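You operate a simulated robot arm through the tools that you are given. There is no shell and no other tool. Be economical: measure what you need, move in short steps, check, and stop when the job is done.

You are at the controls of a simulated robot arm. One attempt, no reset.

TASK
Put the white crayon on top of the washers carton. Put the yellow valve cap in the steel tote. Pull the gauges drawer open. Any order will do.

Only the result counts: the job must be done as asked and must still hold three seconds after the hand-in. Knocking over, shifting, dropping, spilling or breaking anything else fails it. A push-on lid holds only when it is set on centred and level and pressed home; a screw cap is set on level and turned clockwise until tight.

THE ROBOT
A 7-joint arm with a fingered hand on a trunk, on a base that drives. Base frame: it is fixed to the floor where the robot stands at the start and does not move with it; the origin is under the middle of the robot, x ahead of it, y to its left, z up. Readings come in cm, degrees, newtons and seconds.
With the tool pointing down near the work surface it reaches from about 36 to 72 cm from the robot's upright axis, wherever it stands. Its first joint turns from -69.0 to 172.0 degrees. Places, roughly: gauges drawer [-150, -910, 70]; steel tote [0, -375, 100]; yellow valve cap (3x3x2 cm) [30, -300, 90]. Payload 3.4 kg.
The TCP is the grasp point between the finger pads, 2.5 cm short of the fingertips. In the tool frame z runs along the fingers and y along their closing line. Largest opening 8.8 cm; the body of the gripper starts 2.9 cm behind the TCP. The gripper is a hand of 4 fingers: y runs from the thumb to the fingers, the wrist lies at [-1.3, -9.7, -16.2] in the tool frame.
Orientation is that of the tool frame in the base frame, as a unit quaternion [w, x, y, z]. With the fingers straight down and the wrist toward the robot, the tool's x, y and z point along [0, 1, 0], [1, 0, 0] and [0, 0, -1] of the base frame.

THE INTERFACE
- The arm moves only by the tool send_rows. Its arguments are lists of equal length, an entry for each row: "rot": the turn, a rotation vector about the base's x, y, z in units of 8 degrees (1.0 is 8 degrees), a list of three; "slide": the shift along the base's x, y, z in units of 40 mm (1.0 is 40 mm), a list of three. In form: {"rot": [[ax, ay, az], ...], "slide": [[dx, dy, dz], ...]}. A call has 1 to 8 rows; each row shifts and turns the commanded pose from where the row before left it. A call with a number of a shift or a turn outside -1 to 1 is refused whole. Each row takes 0.2 s and may step no farther than 5 cm and 8.6 degrees from the row before; otherwise, the whole call is refused. A pose out of reach is approached as far as the arm can. The call stops where the force on the tool passes 40 N (or 10 N more than at its start, if that is more) or the arm is blocked; 0.2 s more then pass. In this call time passes only in rows, and 0.2 s behind the last. The reply holds the time, the measured pose of the TCP, the force on the tool along the base axes, the opening and the grip force, in the units named above and with some noise, with the torque about the TCP (base axes, N m) and any sound that the robot's microphone picked up.
- Cameras (640 x 400 px; columns grow to the right, rows downward): "scene" is now at [13.2, 3.17, 129.12]; the picture's right is [0.36, -0.93, 0.00], its down [-0.56, -0.22, -0.80] and it looks along [0.75, 0.29, -0.60] (base axes); focal length 275 px, centre (320, 200). "wrist" rides on the gripper at [6.4, -8.3, -9.8] in the tool frame; the picture's right is [-0.62, 0.37, -0.69], its down [-0.71, -0.63, 0.30] and it looks along [-0.32, 0.68, 0.65] (tool axes); focal length 265 px, centre (320, 200). There is no depth. A picture from a camera that has moved, and an enlarged one, comes with that camera's place and axes in the base frame and with its lens.
- camera(camera): a new picture of that camera. The clock stands still meanwhile.
- slide_trunk(by): slides the trunk up (or, below 0, down) by that many cm; the arm and the scene camera ride with it, the base frame stays. It gives what a move gives, with no picture.
- roll_base(legs): drives the robot by 1 to 6 legs, each [ahead, left, turn to the left] in cm, cm and degrees, along the robot's own axes; the way and the turn of a leg run together, so that a leg with both is an arc; at most 150 cm and 180 degrees a leg. The arm and the cameras ride along, it lands a little off, and it stops where it bumps. It gives what a move gives.
- finger_targets(index, middle, ring, thumb_bend, thumb_turn): sets how far each is bent, from 0 (flat) to 100 (curled in); at 30 the hand is open as for a grip, at 70 the pads meet at the TCP. One left out holds its place. A second passes; each finger stops where it meets its share of the squeeze, and holds until it gets a number again. It is the only way to open and close the hand. It gives what a move gives, with no picture; readings hold the bend of each and the force on the fingers (four entries, about 0 where the hand has none), thumb and palm. thumb_turn goes from beside the hand (0) to across from the fingers (100), as for a grip.
- turn_head(pan, tilt): turns the head with the scene camera to pan (to the left, within 86 degrees either way) and tilt (down, from -29 to 69), counted from straight ahead of the robot. It gives what a move gives.
- zoom(camera, box): a new picture of the part [left, top, right, bottom] of that camera's present view, enlarged. The clock stands still meanwhile.
- sign_off(): hands the job in; it is judged then, once.

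Work in short steps. Places have to be worked out from the pictures, the camera data and where the tool is seen: move nearer, look again, correct. Check each grasp and each placing, and mend what went wrong. You have 165 turns and 120 pictures in all, those below and enlarged ones among them. Open the gripper and draw the arm clear of the work before you hand the job in, unless the task says otherwise; then end with one line.

The tools are called after "Request:" as name(argument=value, ...) on one line, values as JSON. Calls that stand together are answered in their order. send_rows: Moves the arm, as the interface text tells. Its arguments: {"type":"object","properties":{"rot":{"type":"array","items":{"type":"array","items":{"type":"number"}}},"slide":{"type":"array","items":{"type":"array","items":{"type":"number"}}}},"required":["rot","slide"]} The other tools are called the same way: slide_trunk (by) slides the trunk up or down; finger_targets (index, middle, ring, thumb_bend, thumb_turn) moves the fingers one by one; roll_base (legs) drives the base; turn_head (pan, tilt) turns the head that bears the scene camera; camera (camera) takes a picture; zoom (camera, box) takes an enlarged picture of a part of a camera's view; sign_off () hands the job in.

At the start:

```text
time_s: 0.0
tool_pos: [36.13, 16.33, 105.97]
ee_rot: [0.0, 0.707, 0.708, 0.0]
ft_force: [-0.9, -0.2, -0.2]
torque: [-0.01, 0.0, -0.02]
width: 8.78
grasp_force: 0.0
shape: jaw
bend: [30.0, 30.0, 30.0, 30.0, 98.0]
finger forces: [0.0, 0.0, 0.1, 0.0, 0.0, 0.0]
trunk travel left (down, up): [-60.0, 24.0]
robot x, y, heading: [-0.11, 0.05, 0.1]
head pan, tilt: [21.1, 37.0]
```

scene: 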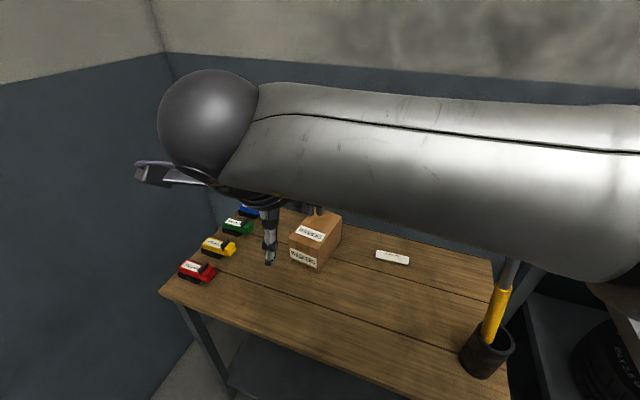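
wrist: 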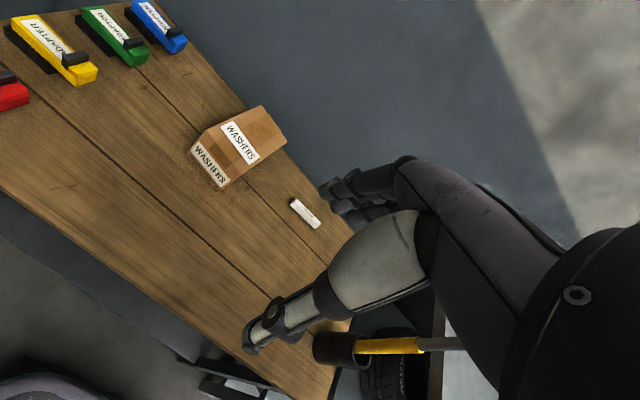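

I judge the crayon to lie near (66, 3, 73) by crossing the rays of both cameras. I'll enlarge both views to measure the carton and crayon.

Request:
zoom(camera="scene", box=[240, 190, 440, 315])

Request:
zoom(camera="wrist", box=[160, 90, 360, 215])

```text
3.20 times, centred on (340, 252) of scene
camera zoom: at [13.2, 3.17, 129.12], right [0.36, -0.93, 0.0], down [-0.56, -0.22, -0.8], along [0.75, 0.29, -0.6], focal length 879 px, centre (256, 32)
```

zoom: 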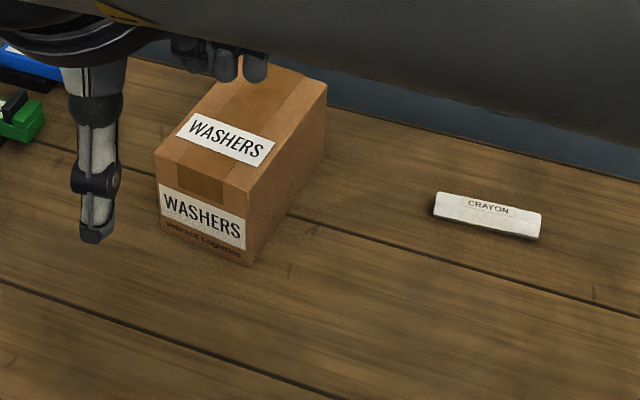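

```text
3.20 times, centred on (260, 152) of wrist
camera zoom: at [27.77, 22.71, 115.87], right [0.37, -0.62, 0.69], down [-0.63, -0.71, -0.3], along [0.68, -0.32, -0.65], focal length 849 px, centre (512, 352)
```

zoom: 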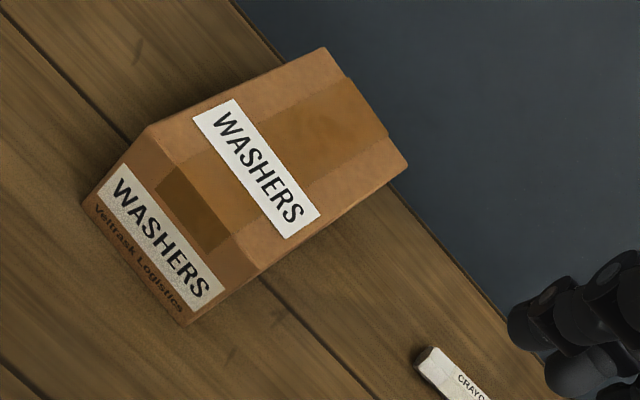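

Crayon spans about (65.6, 7.2) to (66.5, -1.0), table z≈72.8; carton top centre ≈(61, 23), top z≈81.7. I move over the crayon at height, with a small yaw to match it.

Request:
send_rows(rot=[[0, 0, 0.1], [0, 0, 0.1], [0, 0, 0.1], [0, 0, 0.1], [0, 0, 0.1], [0, 0, 0.1], [0, 0, 0.1], [0, 0, 0]], slide=[[0.92, -0.41, -0.37], [0.92, -0.41, -0.37], [0.92, -0.41, -0.37], [0.92, -0.41, -0.37], [0.92, -0.41, -0.37], [0.92, -0.41, -0.37], [0.92, -0.41, -0.37], [0.92, -0.41, -0.37]])

Request:
camera(camera="wrist")

Request:
camera(camera="scene")

```text
time_s: 1.8
tool_pos: [65.47, 3.03, 94.11]
ee_rot: [0.0, 0.672, 0.741, 0.0]
ft_force: [0.0, -0.1, -0.2]
torque: [-0.05, 0.03, 0.0]
width: 8.79
grasp_force: 0.0
shape: jaw
bend: [30.0, 30.0, 30.0, 30.0, 98.0]
finger forces: [0.0, 0.0, 0.1, 0.0, 0.0, 0.0]
trunk travel left (down, up): [-60.0, 24.0]
robot x, y, heading: [0.09, 0.13, 0.2]
head pan, tilt: [21.1, 37.0]
```

```text
115 pictures are left
camera wrist: at [56.6, 8.53, 103.91], right [0.43, -0.58, 0.69], down [-0.56, -0.77, -0.3], along [0.71, -0.26, -0.65], focal length 265 px, centre (320, 200)
```

wrist: 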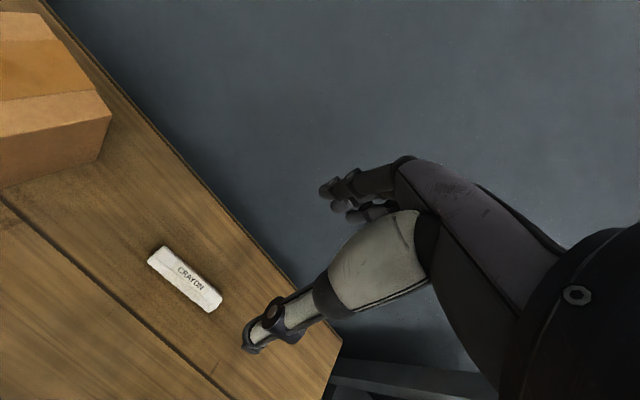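

```text
114 pictures are left
camera scene: at [13.32, 3.16, 129.11], right [0.36, -0.93, 0.0], down [-0.56, -0.22, -0.8], along [0.74, 0.29, -0.6], focal length 275 px, centre (320, 200)
```

scene: 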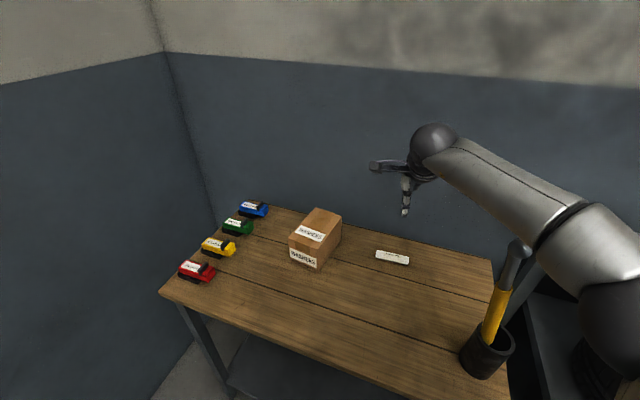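

Crayon centre re-measured at about (65.5, 3.0), yaw matches. I descend to just above it and look.

Request:
send_rows(rot=[[0, 0, 0], [0, 0, 0], [0, 0, 0], [0, 0, 0]], slide=[[0, 0, -0.94], [0, 0, -0.94], [0, 0, -0.94], [0, 0, -0.9]])

Request:
camera(camera="wrist")

Request:
zoom(camera="scene", box=[300, 170, 500, 295])

```text
time_s: 2.8
tool_pos: [65.06, 3.36, 79.53]
ee_rot: [0.001, 0.672, 0.741, 0.0]
ft_force: [-0.1, -0.2, -0.4]
torque: [-0.01, -0.04, -0.03]
width: 8.78
grasp_force: 0.0
shape: jaw
bend: [30.0, 30.0, 30.0, 30.0, 98.0]
finger forces: [0.1, 0.0, 0.0, 0.1, 0.0, 0.0]
trunk travel left (down, up): [-60.0, 24.0]
robot x, y, heading: [0.23, 0.27, -0.3]
head pan, tilt: [21.1, 37.0]
```

```text
113 pictures are left
camera wrist: at [56.06, 8.86, 89.22], right [0.43, -0.58, 0.69], down [-0.56, -0.77, -0.3], along [0.71, -0.26, -0.65], focal length 265 px, centre (320, 200)
```

wrist: 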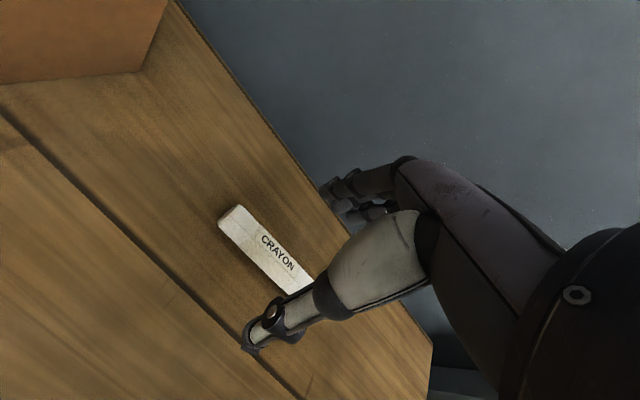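

```text
3.20 times, centred on (400, 232) of scene
camera zoom: at [12.79, 3.36, 129.09], right [0.36, -0.93, 0.0], down [-0.56, -0.22, -0.8], along [0.75, 0.29, -0.6], focal length 879 px, centre (64, 96)
```

zoom: 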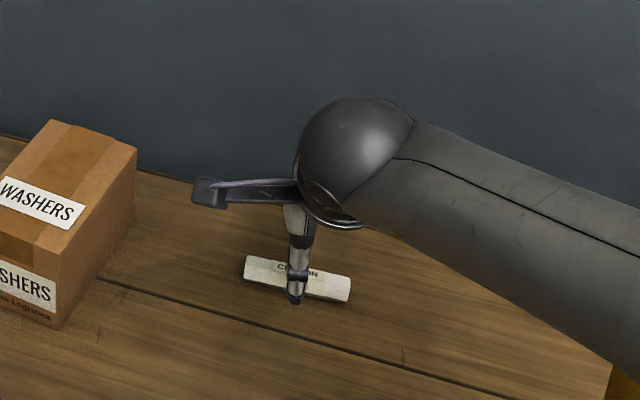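

Aligned over the crayon (centre ≈65.3, 3.2). I lower to TCP z≈76 in small steps.

Request:
send_rows(rot=[[0, 0, 0], [0, 0, 0], [0, 0, 0], [0, 0, 0]], slide=[[0.06, -0.02, -0.3], [0, 0, -0.25], [0, 0, -0.2], [0, 0, -0.12]])

Request:
camera(camera="wrist")

Request:
zoom(camera="scene", box=[350, 190, 450, 290])

```text
time_s: 3.8
tool_pos: [65.61, 2.96, 75.97]
ee_rot: [0.0, 0.672, 0.74, 0.0]
ft_force: [-0.3, 0.6, 0.2]
torque: [0.01, -0.02, -0.01]
width: 8.79
grasp_force: 0.1
shape: jaw
bend: [30.0, 30.0, 30.0, 30.0, 98.0]
finger forces: [0.1, 0.0, 0.0, 0.0, 0.1, 0.0]
trunk travel left (down, up): [-60.0, 24.0]
robot x, y, heading: [0.26, -0.12, 0.2]
head pan, tilt: [21.1, 37.0]
```

```text
111 pictures are left
camera wrist: at [56.76, 8.62, 85.65], right [0.43, -0.58, 0.69], down [-0.56, -0.77, -0.3], along [0.71, -0.26, -0.65], focal length 265 px, centre (320, 200)
```

wrist: 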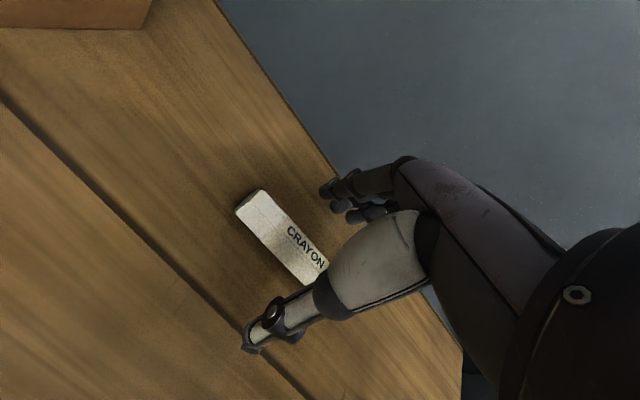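

```text
4.00 times, centred on (400, 240) of scene
camera zoom: at [13.21, 3.17, 129.12], right [0.36, -0.93, 0.0], down [-0.56, -0.22, -0.8], along [0.75, 0.29, -0.6], focal length 1099 px, centre (0, 40)
```

zoom: 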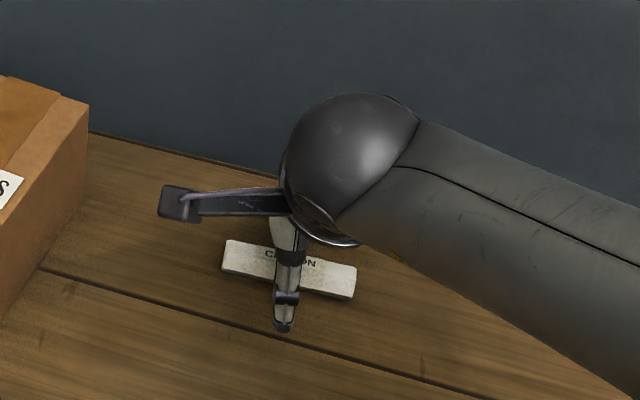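

Tips are just above the table. I go down another 4 mm and close the hand.

Request:
send_rows(rot=[[0, 0, 0]], slide=[[0, 0, -0.1]])

Request:
finger_targets(index=75, middle=75, ring=75, thumb_bend=75)

Request:
camera(camera="wrist")

```text
time_s: 4.2
tool_pos: [65.73, 3.18, 75.35]
ee_rot: [0.0, 0.672, 0.741, 0.0]
ft_force: [0.4, 0.0, -0.7]
torque: [-0.01, 0.02, 0.0]
width: 8.79
grasp_force: 0.1
shape: jaw
bend: [30.0, 30.0, 30.0, 30.0, 98.0]
finger forces: [0.1, 0.1, 0.0, 0.0, 0.0, 0.1]
trunk travel left (down, up): [-60.0, 24.0]
robot x, y, heading: [-0.01, -0.14, -0.0]
head pan, tilt: [21.1, 37.0]
```

```text
time_s: 5.2
tool_pos: [65.68, 3.18, 75.43]
ee_rot: [0.0, 0.672, 0.741, 0.001]
ft_force: [0.4, -0.2, 0.4]
torque: [-0.02, 0.0, 0.04]
width: 1.14
grasp_force: 12.5
shape: fingers
bend: [73.0, 73.0, 75.0, 63.0, 95.0]
finger forces: [8.7, 4.5, 0.1, 0.0, 12.2, 0.0]
trunk travel left (down, up): [-60.0, 24.0]
robot x, y, heading: [-0.03, -0.05, -0.3]
head pan, tilt: [21.1, 37.0]
```

```text
109 pictures are left
camera wrist: at [56.78, 8.67, 85.29], right [0.43, -0.58, 0.69], down [-0.56, -0.77, -0.3], along [0.71, -0.26, -0.65], focal length 265 px, centre (320, 200)
```

wrist: 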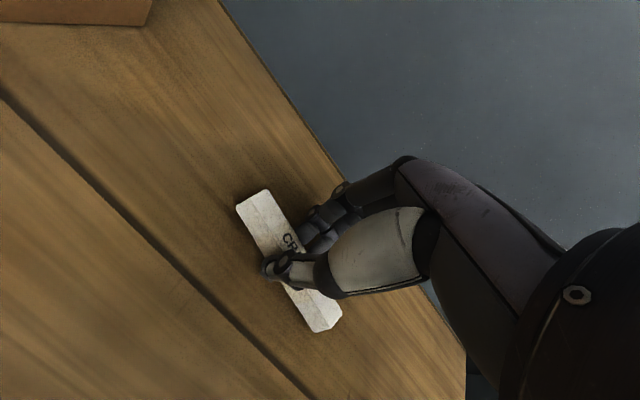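

Index, middle and thumb hold the crayon. I lift it 14 cm and check.

Request:
send_rows(rot=[[0, 0, 0], [0, 0, 0], [0, 0, 0], [0, 0, 0], [0, 0, 0]], slide=[[0, 0, 0.4], [0, 0, 0.8], [0, 0, 0.8], [0, 0, 0.8], [0, 0, 0.7]])

Request:
camera(camera="wrist")

```text
time_s: 6.4
tool_pos: [65.88, 3.15, 89.64]
ee_rot: [0.001, 0.671, 0.741, 0.0]
ft_force: [1.6, 0.2, -0.7]
torque: [-0.03, 0.0, 0.0]
width: 1.12
grasp_force: 12.4
shape: fingers
bend: [74.0, 73.0, 75.0, 63.0, 95.0]
finger forces: [7.6, 4.8, 0.1, 0.0, 11.3, 0.0]
trunk travel left (down, up): [-60.0, 24.0]
robot x, y, heading: [0.24, 0.05, 0.0]
head pan, tilt: [21.1, 37.0]
```

```text
108 pictures are left
camera wrist: at [56.96, 8.64, 99.48], right [0.43, -0.58, 0.69], down [-0.56, -0.77, -0.3], along [0.71, -0.26, -0.65], focal length 265 px, centre (320, 200)
```

wrist: 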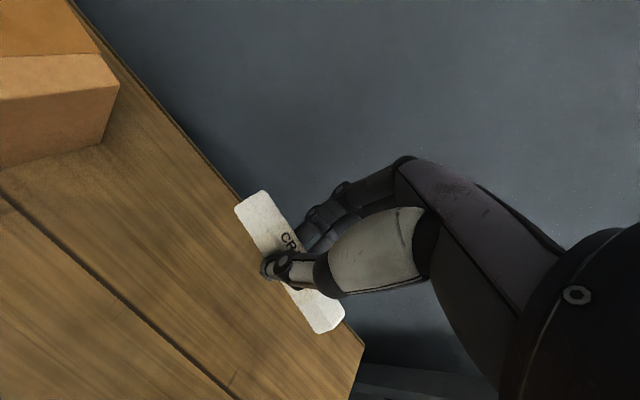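

Crayon is held. I carry it over the carton at height while yawing to align with the carton's long axis.

Request:
send_rows(rot=[[0, 0, 0.95], [0, 0, 0.95], [0, 0, 0.95], [0, 0, 0.95], [0, 0, 0.95], [0, 0, 0.95], [0, 0, 0.95], [0, 0, 0.95]], slide=[[-0.15, 0.6, 0], [-0.15, 0.6, 0], [-0.15, 0.6, 0], [-0.15, 0.6, 0], [-0.15, 0.6, 0], [-0.15, 0.6, 0], [-0.15, 0.6, 0], [-0.15, 0.6, 0]])

Request:
camera(camera="wrist")

Request:
camera(camera="scene")

```text
time_s: 8.2
tool_pos: [59.07, 16.87, 90.22]
ee_rot: [0.001, 0.362, 0.932, 0.0]
ft_force: [0.2, -0.7, 0.0]
torque: [-0.04, 0.0, 0.01]
width: 1.11
grasp_force: 12.0
shape: fingers
bend: [74.0, 73.0, 75.0, 63.0, 95.0]
finger forces: [7.4, 4.8, 0.1, 0.1, 11.1, 0.1]
out of reach, approached as far as the arm can: row 5, 6, 7, 8
trunk travel left (down, up): [-60.0, 24.0]
robot x, y, heading: [0.11, -0.2, 0.1]
head pan, tilt: [21.1, 37.0]
```

```text
107 pictures are left
camera wrist: at [48.66, 15.0, 100.03], right [0.7, -0.15, 0.69], down [0.1, -0.95, -0.3], along [0.7, 0.28, -0.65], focal length 265 px, centre (320, 200)
```

wrist: 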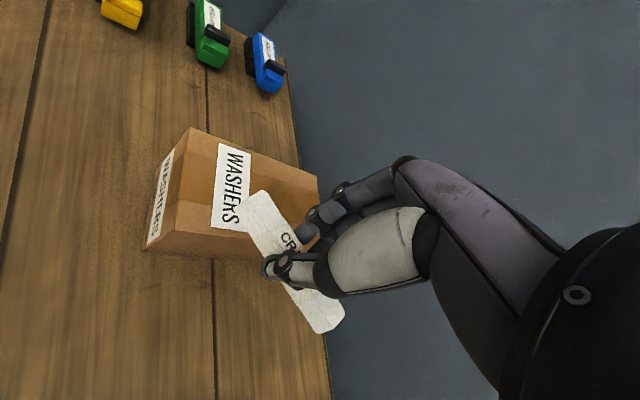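

```text
106 pictures are left
camera scene: at [13.02, 3.25, 129.14], right [0.36, -0.93, 0.0], down [-0.56, -0.22, -0.8], along [0.75, 0.29, -0.6], focal length 275 px, centre (320, 200)
```

scene: 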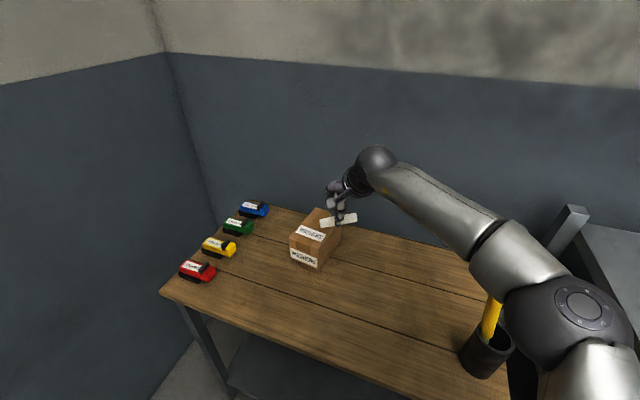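

The arm hit its reach limit with the yaw at about 47°, which already suits. I shift the base left 8 cm, with the tool safely above the carton.

Request:
roll_base(legs=[[0, 8, 0]])

Request:
camera(camera="wrist")

Request:
zoom(camera="scene", box=[240, 160, 400, 280])

```text
time_s: 9.3
tool_pos: [59.12, 24.86, 90.15]
ee_rot: [0.0, 0.363, 0.932, 0.0]
ft_force: [-0.5, 0.6, -0.5]
torque: [-0.01, -0.02, 0.03]
width: 1.12
grasp_force: 12.3
shape: fingers
bend: [74.0, 73.0, 75.0, 63.0, 95.0]
finger forces: [7.6, 4.9, 0.0, 0.0, 11.0, 0.1]
trunk travel left (down, up): [-60.0, 24.0]
robot x, y, heading: [0.01, 8.25, -0.1]
head pan, tilt: [21.1, 37.0]
```

```text
105 pictures are left
camera wrist: at [48.82, 23.02, 99.96], right [0.71, -0.15, 0.69], down [0.1, -0.95, -0.3], along [0.7, 0.28, -0.65], focal length 265 px, centre (320, 200)
```

wrist: 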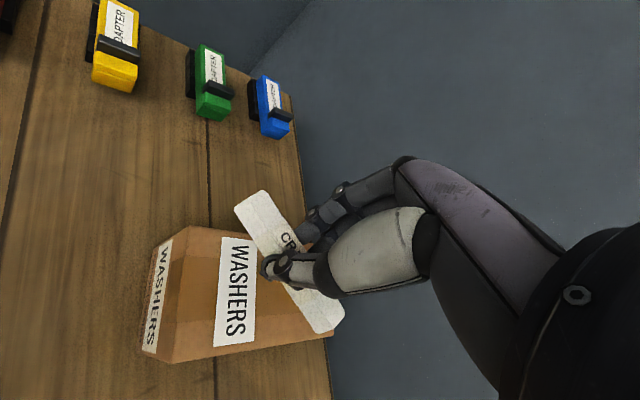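

```text
3.33 times, centred on (320, 220) of scene
camera zoom: at [13.21, 11.28, 129.11], right [0.36, -0.93, 0.0], down [-0.56, -0.22, -0.8], along [0.75, 0.29, -0.6], focal length 916 px, centre (320, 133)
```

zoom: 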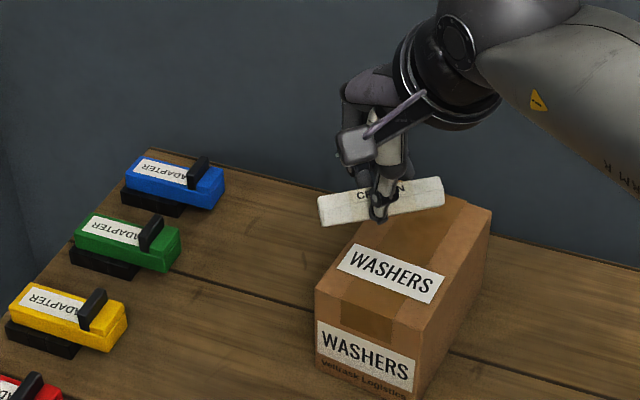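

Carton centre confirmed at (61, 23); the crayon at ~35° to its axis fits well. I centre above it and lower to ~5 mm above the top.

Request:
send_rows(rot=[[0, 0, 0], [0, 0, 0], [0, 0, 0]], slide=[[0.55, -0.32, 0], [0, 0, -0.65], [0, 0, -0.65]])

Request:
zoom(camera="scene", box=[240, 160, 400, 280])

Request:
camera(camera="wrist")

```text
time_s: 10.1
tool_pos: [59.11, 24.62, 84.82]
ee_rot: [-0.001, 0.362, 0.932, 0.0]
ft_force: [0.2, 0.3, -0.1]
torque: [-0.04, -0.01, 0.0]
width: 1.09
grasp_force: 12.0
shape: fingers
bend: [74.0, 73.0, 75.0, 63.0, 95.0]
finger forces: [7.7, 4.7, 0.0, 0.0, 11.0, 0.0]
out of reach, approached as far as the arm can: row 1
trunk travel left (down, up): [-60.0, 24.0]
robot x, y, heading: [0.01, 8.0, 0.2]
head pan, tilt: [21.1, 37.0]
```

```text
3.33 times, centred on (320, 220) of scene
camera zoom: at [13.23, 11.17, 129.12], right [0.36, -0.93, 0.0], down [-0.56, -0.22, -0.8], along [0.74, 0.29, -0.6], focal length 916 px, centre (320, 133)
```

zoom: 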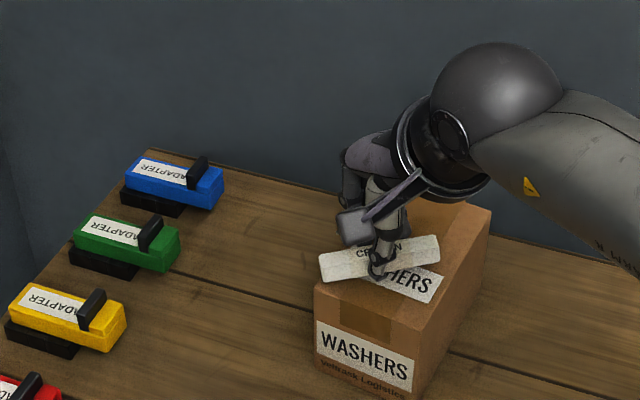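

```text
102 pictures are left
camera wrist: at [48.73, 22.82, 94.67], right [0.71, -0.15, 0.69], down [0.1, -0.95, -0.3], along [0.7, 0.28, -0.65], focal length 265 px, centre (320, 200)
```

wrist: 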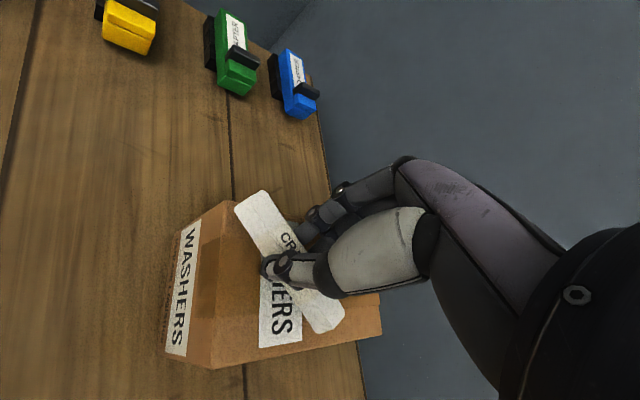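

The sideways step was skipped as out of reach. I raise 1 cm and nudge the base 1.5 cm ahead and 1 cm right.

Request:
send_rows(rot=[[0, 0, 0]], slide=[[0, 0, 0.25]])

Request:
roll_base(legs=[[1.7, -1.1, 0]])

Request:
zoom(camera="scene", box=[240, 160, 400, 280])

```text
time_s: 10.5
tool_pos: [59.21, 24.7, 85.93]
ee_rot: [0.0, 0.363, 0.932, 0.0]
ft_force: [-0.1, 0.0, 0.4]
torque: [0.01, -0.01, 0.0]
width: 1.09
grasp_force: 12.2
shape: fingers
bend: [74.0, 73.0, 75.0, 63.0, 95.0]
finger forces: [7.7, 4.8, 0.0, 0.0, 11.0, 0.0]
trunk travel left (down, up): [-60.0, 24.0]
robot x, y, heading: [0.18, 7.63, 0.1]
head pan, tilt: [21.1, 37.0]
```

```text
time_s: 11.2
tool_pos: [60.88, 23.55, 85.89]
ee_rot: [0.0, 0.363, 0.932, 0.0]
ft_force: [0.5, 0.4, -0.1]
torque: [-0.02, 0.03, 0.02]
width: 1.1
grasp_force: 11.7
shape: fingers
bend: [74.0, 73.0, 75.0, 63.0, 95.0]
finger forces: [7.7, 4.8, 0.1, 0.0, 10.9, 0.1]
trunk travel left (down, up): [-60.0, 24.0]
robot x, y, heading: [1.89, 6.87, -0.1]
head pan, tilt: [21.1, 37.0]
```

```text
3.33 times, centred on (320, 220) of scene
camera zoom: at [15.02, 10.0, 129.11], right [0.36, -0.93, 0.0], down [-0.56, -0.22, -0.8], along [0.74, 0.29, -0.6], focal length 916 px, centre (320, 133)
```

zoom: 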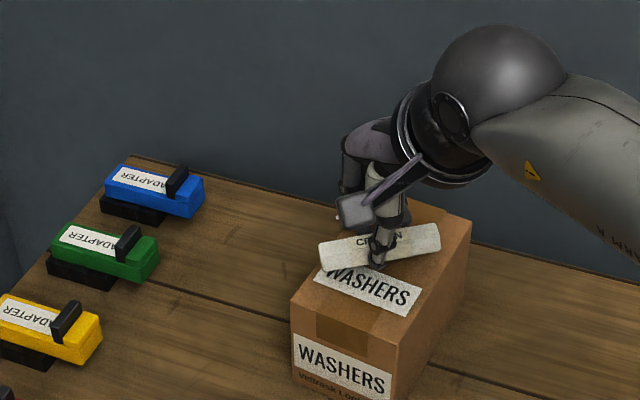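

Now centred at (60.9, 23.5). I lower in small steps, watching the force.

Request:
send_rows(rot=[[0, 0, 0], [0, 0, 0]], slide=[[0, 0, -0.25], [0, 0, -0.1]])

```text
time_s: 11.8
tool_pos: [60.75, 23.58, 84.49]
ee_rot: [0.0, 0.364, 0.931, 0.0]
ft_force: [0.0, -0.3, 0.9]
torque: [-0.01, -0.03, -0.01]
width: 1.09
grasp_force: 12.4
shape: fingers
bend: [74.0, 74.0, 75.0, 63.0, 95.0]
finger forces: [7.4, 5.3, 0.1, 0.0, 10.8, 0.0]
trunk travel left (down, up): [-60.0, 24.0]
robot x, y, heading: [1.65, 6.71, -0.1]
head pan, tilt: [21.1, 37.0]
```

Slight upward force (0.9 N) may be noise or first contact; I go down 2 mm more.

Request:
send_rows(rot=[[0, 0, 0]], slide=[[0, 0, -0.05]])

Request:
camera(camera="wrist")

```text
time_s: 12.2
tool_pos: [60.72, 23.6, 84.53]
ee_rot: [0.001, 0.364, 0.932, 0.002]
ft_force: [0.7, 1.1, 7.3]
torque: [-0.03, 0.07, 0.03]
width: 1.1
grasp_force: 13.8
shape: fingers
bend: [74.0, 74.0, 75.0, 63.0, 95.0]
finger forces: [7.7, 7.4, 0.0, 0.0, 13.2, 0.0]
trunk travel left (down, up): [-60.0, 24.0]
robot x, y, heading: [1.48, 6.87, 0.0]
head pan, tilt: [21.1, 37.0]
```

```text
100 pictures are left
camera wrist: at [50.41, 21.77, 94.28], right [0.7, -0.15, 0.69], down [0.1, -0.95, -0.31], along [0.7, 0.29, -0.65], focal length 265 px, centre (320, 200)
```

wrist: 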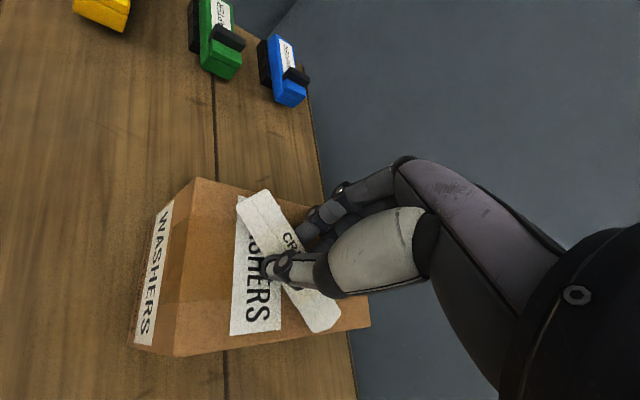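

Contact at 7 N; the crayon lies on the top. I ease up 1 mm and open the fingers.

Request:
send_rows(rot=[[0, 0, 0]], slide=[[0, 0, 0.04]])

Request:
finger_targets(index=30, middle=30, ring=30, thumb_bend=30)

Request:
camera(camera="wrist")

```text
time_s: 12.7
tool_pos: [60.81, 23.63, 84.53]
ee_rot: [0.0, 0.362, 0.932, 0.001]
ft_force: [0.4, -0.1, 5.6]
torque: [-0.06, -0.01, -0.01]
width: 1.11
grasp_force: 13.3
shape: fingers
bend: [74.0, 74.0, 75.0, 63.0, 95.0]
finger forces: [7.7, 6.1, 0.0, 0.0, 12.5, 0.0]
trunk travel left (down, up): [-60.0, 24.0]
robot x, y, heading: [1.53, 7.12, 0.4]
head pan, tilt: [21.1, 37.0]
```

```text
time_s: 13.7
tool_pos: [60.76, 23.65, 84.4]
ee_rot: [0.0, 0.363, 0.932, 0.0]
ft_force: [-0.7, -0.1, -0.1]
torque: [0.01, -0.01, -0.01]
width: 8.44
grasp_force: 0.0
shape: fingers
bend: [30.0, 30.0, 30.0, 30.0, 97.0]
finger forces: [0.0, 0.1, 0.0, 0.0, 0.0, 0.0]
trunk travel left (down, up): [-60.0, 24.0]
robot x, y, heading: [1.63, 6.99, 0.2]
head pan, tilt: [21.1, 37.0]
```

```text
99 pictures are left
camera wrist: at [50.47, 21.85, 94.28], right [0.71, -0.15, 0.69], down [0.1, -0.95, -0.3], along [0.7, 0.28, -0.65], focal length 265 px, centre (320, 200)
```

wrist: 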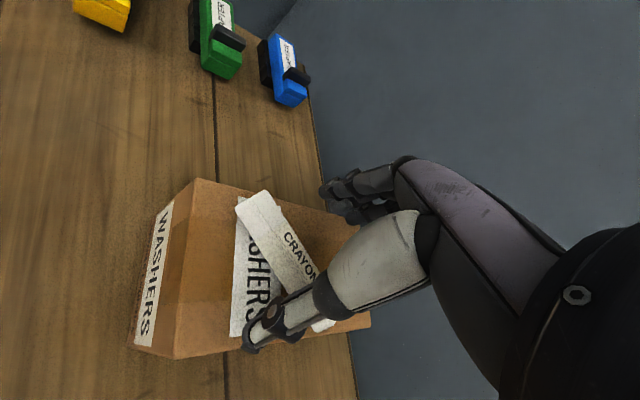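

The crayon rests on the carton. I raise the hand straight up well clear and check.

Request:
send_rows(rot=[[0, 0, 0], [0, 0, 0], [0, 0, 0], [0, 0, 0], [0, 0, 0], [0, 0, 0]], slide=[[0, 0, 0.5], [0, 0, 0.9], [0, 0, 0.9], [0, 0, 0.9], [0, 0, 0.9], [0, 0, 0.9]])

Request:
camera(camera="scene")

```text
time_s: 15.1
tool_pos: [60.59, 23.86, 93.72]
ee_rot: [0.0, 0.363, 0.932, 0.0]
ft_force: [-0.1, -0.1, -0.2]
torque: [0.02, 0.02, 0.01]
width: 8.42
grasp_force: 0.1
shape: fingers
bend: [30.0, 30.0, 30.0, 30.0, 97.0]
finger forces: [0.1, 0.1, 0.0, 0.0, 0.0, 0.0]
out of reach, approached as far as the arm can: row 4, 5, 6
trunk travel left (down, up): [-60.0, 24.0]
robot x, y, heading: [1.99, 6.96, -0.1]
head pan, tilt: [21.1, 37.0]
```

```text
98 pictures are left
camera scene: at [14.92, 10.06, 129.12], right [0.36, -0.93, 0.0], down [-0.56, -0.22, -0.8], along [0.74, 0.29, -0.6], focal length 275 px, centre (320, 200)
```

scene: 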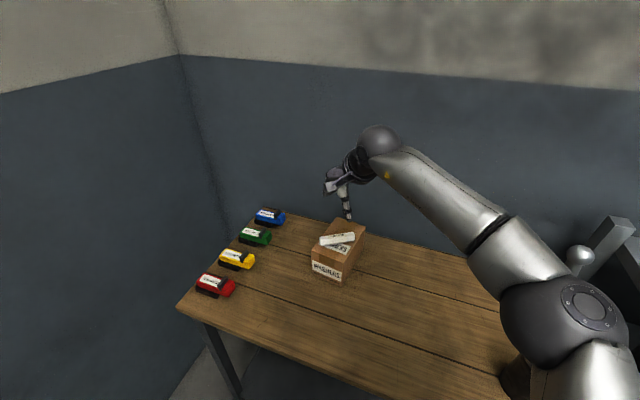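

The crayon lies on the carton. I raise the trunk 20 cm to clear the bench items, then retract the arm.

Request:
slide_trunk(by=20)

Request:
send_rows(rot=[[0, 0, -0.7], [0, 0, -0.7], [0, 0, -0.7], [0, 0, -0.7], [0, 0, -0.7], [0, 0, -0.7], [0, 0, -0.7], [0, 0, -0.7]], slide=[[-0.8, 0, 0.2], [-0.8, 0, 0.2], [-0.8, 0, 0.2], [-0.8, 0, 0], [-0.8, 0, 0], [-0.8, 0, 0], [-0.5, 0, 0], [-0.5, 0, 0]])

Request:
turn_head(pan=-80, tilt=30)

Request:
camera(camera="scene")

```text
time_s: 17.2
tool_pos: [60.62, 23.65, 113.58]
ee_rot: [-0.001, 0.363, 0.932, 0.0]
ft_force: [0.6, -0.7, -0.4]
torque: [-0.01, -0.01, -0.01]
width: 8.46
grasp_force: 0.1
shape: fingers
bend: [30.0, 30.0, 30.0, 30.0, 97.0]
finger forces: [0.0, 0.0, 0.0, 0.0, 0.0, 0.0]
trunk travel left (down, up): [-80.0, 4.0]
robot x, y, heading: [1.47, 6.89, -0.0]
head pan, tilt: [21.1, 37.0]
```

```text
time_s: 19.0
tool_pos: [37.47, 23.68, 116.05]
ee_rot: [0.0, 0.692, 0.722, 0.001]
ft_force: [0.1, -0.7, 0.1]
torque: [0.0, 0.01, 0.01]
width: 8.43
grasp_force: 0.0
shape: fingers
bend: [30.0, 30.0, 30.0, 30.0, 97.0]
finger forces: [0.0, 0.0, 0.0, 0.0, 0.0, 0.0]
trunk travel left (down, up): [-80.0, 4.0]
robot x, y, heading: [1.52, 6.85, 0.1]
head pan, tilt: [21.1, 37.0]
```

```text
time_s: 20.8
tool_pos: [37.58, 23.66, 116.05]
ee_rot: [-0.001, 0.691, 0.723, 0.0]
ft_force: [-0.1, 0.0, 1.0]
torque: [0.0, -0.04, 0.01]
width: 8.45
grasp_force: 0.1
shape: fingers
bend: [30.0, 30.0, 30.0, 30.0, 97.0]
finger forces: [0.0, 0.0, 0.0, 0.1, 0.0, 0.0]
trunk travel left (down, up): [-80.0, 4.0]
robot x, y, heading: [2.07, 6.89, 0.0]
head pan, tilt: [-80.0, 30.0]
```

```text
97 pictures are left
camera scene: at [8.39, -1.98, 150.2], right [-0.98, -0.17, 0.0], down [-0.09, 0.49, -0.87], along [0.15, -0.85, -0.5], focal length 275 px, centre (320, 200)
```

scene: 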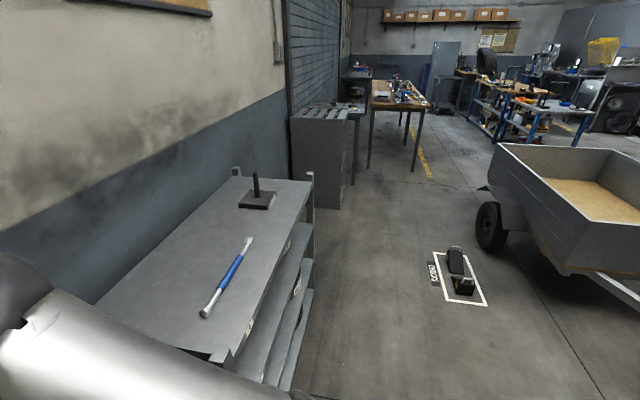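

The room stretches along -y. I enlarge the area where the cap and tote should be.

Request:
zoom(camera="scene", box=[280, 50, 440, 150])

Request:
zoom(camera="scene", box=[400, 30, 560, 130])

```text
4.00 times, centred on (360, 100) of scene
camera zoom: at [8.39, -1.98, 150.2], right [-0.98, -0.17, 0.0], down [-0.09, 0.49, -0.87], along [0.15, -0.85, -0.5], focal length 1099 px, centre (160, 600)
```

zoom: 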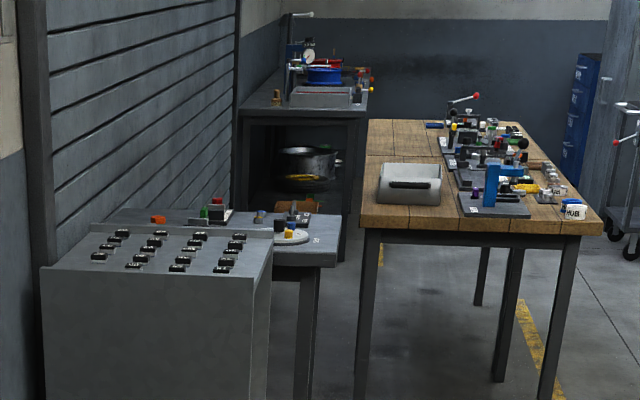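

```text
4.00 times, centred on (480, 80) of scene
camera zoom: at [8.39, -1.98, 150.2], right [-0.98, -0.17, 0.0], down [-0.09, 0.49, -0.87], along [0.15, -0.85, -0.5], focal length 1099 px, centre (-320, 680)
```

zoom: 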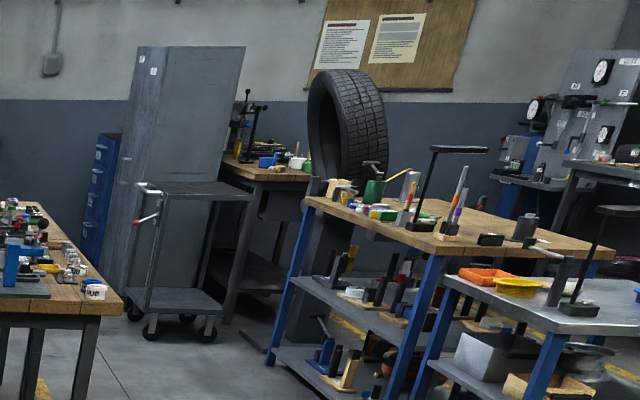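

The yellow cap sits near (27, -293, 91) on the grey bench, the steel tote near (0, -370) on the wooden table. The corridor between the shelf (x≥35) and floor-marked object (x≤-47) is centred near x=-8; I back off and strafe right down it.

Request:
roll_base(legs=[[-11, 0, 0], [0, -150, 0], [0, -30, 0]])

Request:
camera(camera="scene")

```text
time_s: 30.8
tool_pos: [26.69, -158.43, 115.96]
ee_rot: [-0.001, 0.692, 0.722, 0.0]
ft_force: [-0.3, -0.6, 0.6]
torque: [0.03, -0.05, -0.02]
width: 8.45
grasp_force: 0.0
shape: fingers
bend: [30.0, 30.0, 30.0, 30.0, 97.0]
finger forces: [0.0, 0.0, 0.0, 0.0, 0.0, 0.0]
trunk travel left (down, up): [-80.0, 4.0]
robot x, y, heading: [-9.3, -175.08, -0.2]
head pan, tilt: [-80.0, 30.0]
```

```text
94 pictures are left
camera scene: at [-2.67, -183.88, 150.2], right [-0.99, -0.17, 0.0], down [-0.09, 0.49, -0.87], along [0.15, -0.85, -0.5], focal length 275 px, centre (320, 200)
```

scene: 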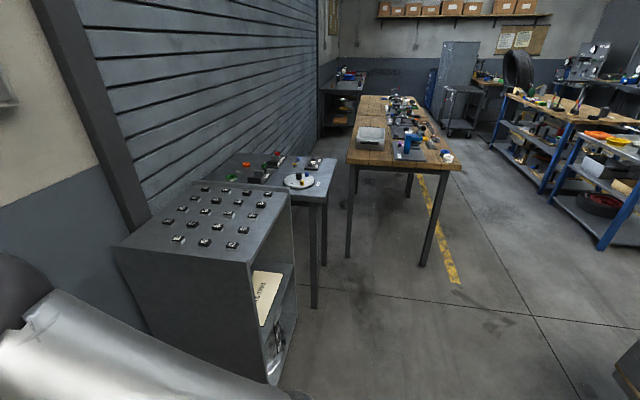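

Request:
zoom(camera="scene", box=[200, 90, 360, 190])

Request:
zoom(camera="scene", box=[320, 80, 480, 180])

```text
4.00 times, centred on (280, 140) of scene
camera zoom: at [-2.67, -183.88, 150.2], right [-0.99, -0.17, 0.0], down [-0.09, 0.49, -0.87], along [0.15, -0.85, -0.5], focal length 1099 px, centre (480, 440)
```

zoom: 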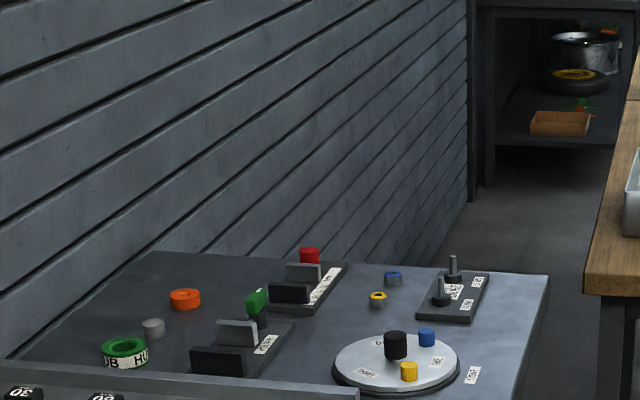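

```text
4.00 times, centred on (400, 130) of scene
camera zoom: at [-2.67, -183.88, 150.2], right [-0.99, -0.17, 0.0], down [-0.09, 0.49, -0.87], along [0.15, -0.85, -0.5], focal length 1099 px, centre (0, 480)
```

zoom: 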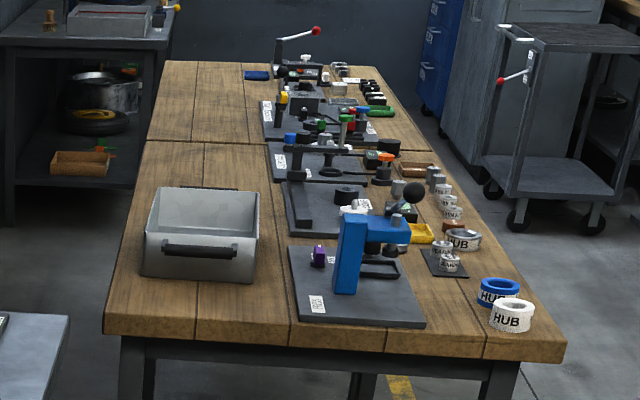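

The cap is on a round disc next to a black knob and a blue cap, at about (27, -300, 91). I drive to roughly (-30, -295), facing the bench.

Request:
roll_base(legs=[[-20, 0, 0], [0, -117, 0]])

Request:
turn_head(pan=-5, tilt=45)

Request:
camera(camera="scene")

Request:
camera(camera="wrist")

```text
time_s: 37.8
tool_pos: [5.75, -274.1, 116.09]
ee_rot: [0.0, 0.695, 0.719, 0.0]
ft_force: [0.6, -0.6, -0.2]
torque: [0.02, 0.0, 0.01]
width: 8.45
grasp_force: 0.2
shape: fingers
bend: [30.0, 30.0, 30.0, 30.0, 97.0]
finger forces: [0.0, 0.0, 0.1, 0.0, 0.0, 0.0]
trunk travel left (down, up): [-80.0, 4.0]
robot x, y, heading: [-30.23, -290.57, -0.6]
head pan, tilt: [-80.0, 30.0]
```

```text
time_s: 39.3
tool_pos: [5.96, -274.07, 116.07]
ee_rot: [0.0, 0.695, 0.719, -0.001]
ft_force: [0.2, 0.2, -0.1]
torque: [0.02, 0.02, -0.01]
width: 8.48
grasp_force: 0.1
shape: fingers
bend: [30.0, 30.0, 30.0, 30.0, 97.0]
finger forces: [0.0, 0.0, 0.1, 0.0, 0.1, 0.0]
trunk travel left (down, up): [-80.0, 4.0]
robot x, y, heading: [-30.18, -290.67, -0.7]
head pan, tilt: [-5.0, 45.0]
```

```text
91 pictures are left
camera scene: at [-16.96, -291.22, 147.94], right [-0.1, -0.99, 0.0], down [-0.7, 0.07, -0.71], along [0.7, -0.07, -0.71], focal length 275 px, centre (320, 200)
```

scene: 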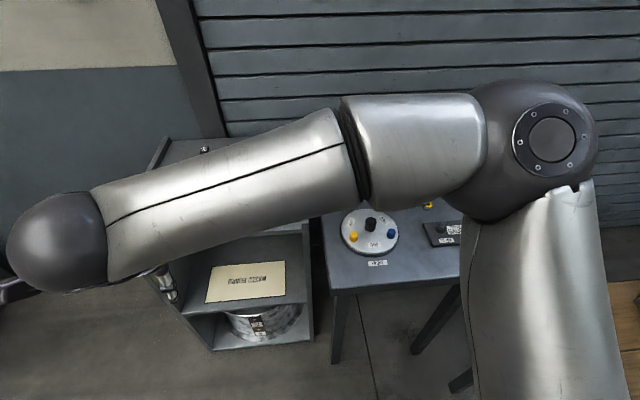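

```text
90 pictures are left
camera wrist: at [-2.66, -267.96, 125.87], right [0.39, -0.61, 0.69], down [-0.61, -0.73, -0.3], along [0.69, -0.3, -0.65], focal length 265 px, centre (320, 200)
```

wrist: 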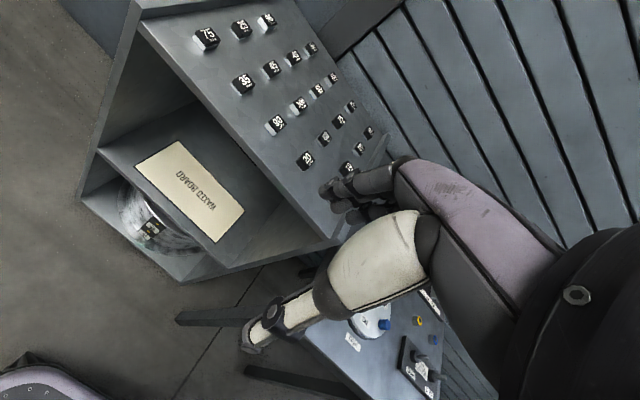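

The disc is visible in the scene view. I enlarge it to measure the cap, knob and blue cap.

Request:
zoom(camera="scene", box=[320, 190, 480, 290])

```text
4.00 times, centred on (400, 240) of scene
camera zoom: at [-16.96, -291.22, 147.94], right [-0.1, -0.99, 0.0], down [-0.7, 0.07, -0.71], along [0.7, -0.07, -0.71], focal length 1099 px, centre (0, 40)
```

zoom: 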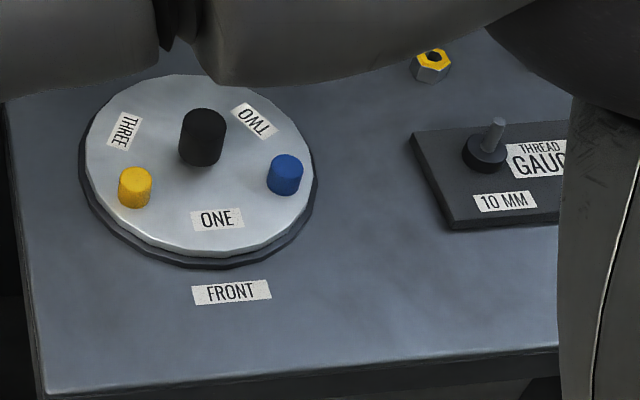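

Cap is ~6 cm from the knob on the disc; closing along the disc tangent (yaw ≈ +40°) avoids the knob. I move above the cap at height with that yaw.

Request:
send_rows(rot=[[0, 0, 0.6], [0, 0, 0.6], [0, 0, 0.6], [0, 0, 0.6], [0, 0, 0.6], [0, 0, 0.6], [0, 0, 0.6], [0, 0, 0.6]], slide=[[0.68, -0.95, -0.2], [0.68, -0.95, -0.2], [0.68, -0.95, -0.2], [0.68, -0.95, -0.2], [0.68, -0.95, -0.2], [0.68, -0.95, -0.2], [0.68, -0.95, -0.2], [0.68, -0.95, -0.2]])

Request:
camera(camera="wrist")

Request:
camera(camera="scene")

```text
time_s: 41.1
tool_pos: [25.62, -301.46, 110.29]
ee_rot: [0.0, 0.449, 0.893, 0.0]
ft_force: [0.0, 0.3, -0.4]
torque: [0.02, 0.0, -0.01]
width: 8.47
grasp_force: 0.2
shape: fingers
bend: [30.0, 30.0, 30.0, 30.0, 97.0]
finger forces: [0.1, 0.0, 0.0, 0.0, 0.0, 0.0]
out of reach, approached as far as the arm can: row 8
trunk travel left (down, up): [-80.0, 4.0]
robot x, y, heading: [-30.13, -290.26, -0.4]
head pan, tilt: [-5.0, 45.0]
```

```text
88 pictures are left
camera wrist: at [15.19, -301.37, 120.06], right [0.67, -0.28, 0.69], down [-0.08, -0.95, -0.3], along [0.74, 0.15, -0.65], focal length 265 px, centre (320, 200)
```

wrist: 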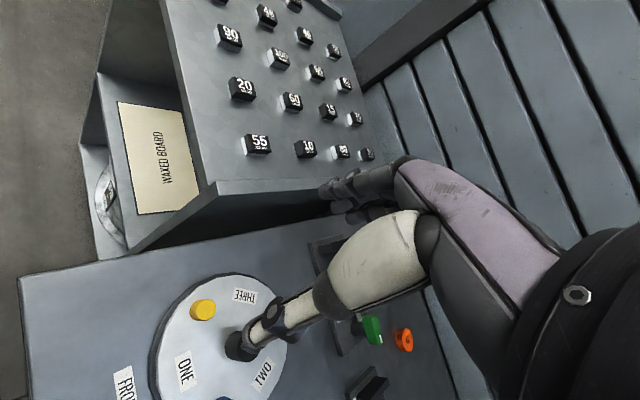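

```text
87 pictures are left
camera scene: at [-17.0, -291.18, 147.94], right [-0.1, -0.99, 0.0], down [-0.7, 0.07, -0.71], along [0.7, -0.07, -0.71], focal length 275 px, centre (320, 200)
```

scene: 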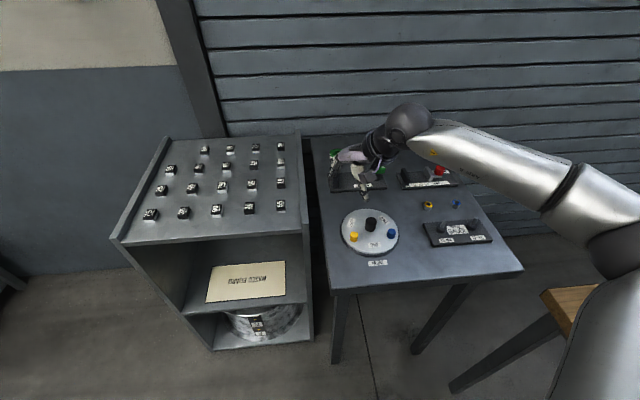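

Cap triangulates to (27.6, -305, 87). I shift the base by the missing (2, -3.5) and lower the trunk 12 cm.

Request:
roll_base(legs=[[2, -3.5, 0]])

Request:
slide_trunk(by=-12)

Request:
camera(camera="wrist")

Request:
zoom(camera="scene", box=[280, 120, 440, 220])

```text
time_s: 42.0
tool_pos: [27.79, -305.05, 110.31]
ee_rot: [0.0, 0.449, 0.893, 0.0]
ft_force: [0.1, 0.5, 0.1]
torque: [0.03, 0.01, -0.01]
width: 8.48
grasp_force: 0.0
shape: fingers
bend: [30.0, 30.0, 30.0, 30.0, 97.0]
finger forces: [0.0, 0.0, 0.0, 0.0, 0.0, 0.1]
trunk travel left (down, up): [-80.0, 4.0]
robot x, y, heading: [-28.12, -293.8, -0.7]
head pan, tilt: [-5.0, 45.0]
```

```text
time_s: 43.5
tool_pos: [27.71, -304.98, 98.14]
ee_rot: [0.0, 0.449, 0.893, 0.0]
ft_force: [0.4, 0.1, 0.2]
torque: [0.01, 0.03, 0.05]
width: 8.45
grasp_force: 0.1
shape: fingers
bend: [30.0, 30.0, 30.0, 30.0, 97.0]
finger forces: [0.0, 0.0, 0.1, 0.0, 0.0, 0.0]
trunk travel left (down, up): [-68.0, 16.0]
robot x, y, heading: [-28.22, -294.05, -0.7]
head pan, tilt: [-5.0, 45.0]
```

```text
86 pictures are left
camera wrist: at [17.11, -304.86, 108.07], right [0.67, -0.28, 0.69], down [-0.08, -0.95, -0.3], along [0.74, 0.15, -0.65], focal length 265 px, centre (320, 200)
```

wrist: 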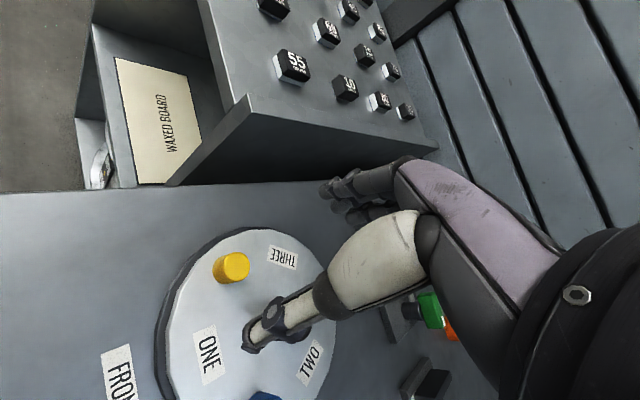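

```text
4.00 times, centred on (360, 170) of scene
camera zoom: at [-15.04, -294.73, 135.94], right [-0.1, -0.99, 0.0], down [-0.7, 0.07, -0.71], along [0.7, -0.07, -0.71], focal length 1099 px, centre (160, 320)
```

zoom: 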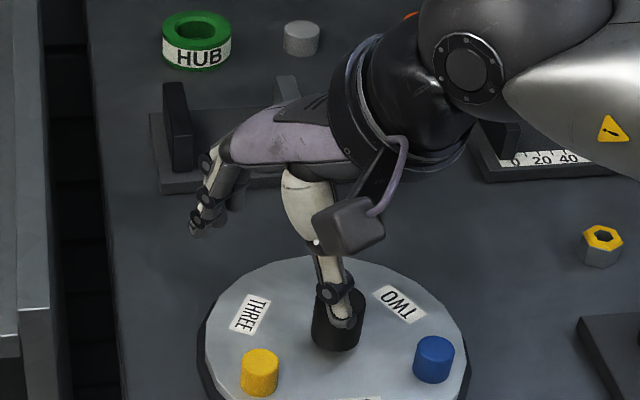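

Position matches (cap at 27.8, -305). I descend to z≈92 and look again.

Request:
send_rows(rot=[[0, 0, 0], [0, 0, 0]], slide=[[0, 0, -0.8], [0, 0, -0.7]])

Request:
camera(camera="wrist")

Request:
zoom(camera="scene", box=[280, 130, 440, 230])

```text
time_s: 44.1
tool_pos: [27.82, -305.21, 92.15]
ee_rot: [0.0, 0.449, 0.893, 0.0]
ft_force: [0.1, -0.5, -0.6]
torque: [0.01, -0.01, -0.03]
width: 8.44
grasp_force: 0.1
shape: fingers
bend: [30.0, 30.0, 30.0, 30.0, 97.0]
finger forces: [0.0, 0.0, 0.1, 0.1, 0.0, 0.0]
trunk travel left (down, up): [-68.0, 16.0]
robot x, y, heading: [-28.57, -293.91, -0.8]
head pan, tilt: [-5.0, 45.0]
```

```text
84 pictures are left
camera wrist: at [17.17, -304.99, 102.05], right [0.66, -0.28, 0.69], down [-0.08, -0.95, -0.31], along [0.74, 0.15, -0.65], focal length 265 px, centre (320, 200)
```

wrist: 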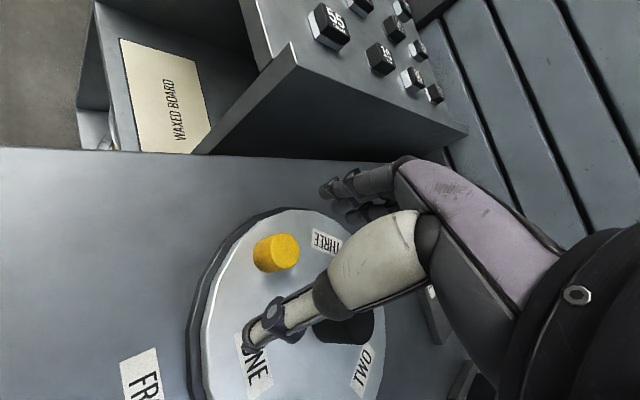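

```text
4.00 times, centred on (360, 180) of scene
camera zoom: at [-15.02, -294.74, 135.94], right [-0.1, -0.99, 0.0], down [-0.7, 0.07, -0.71], along [0.7, -0.07, -0.71], focal length 1099 px, centre (160, 280)
```

zoom: 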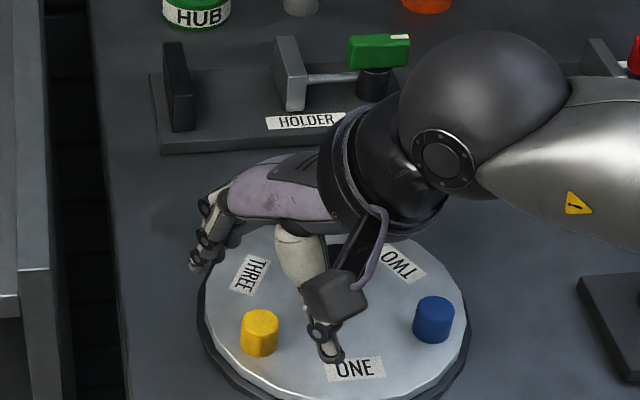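

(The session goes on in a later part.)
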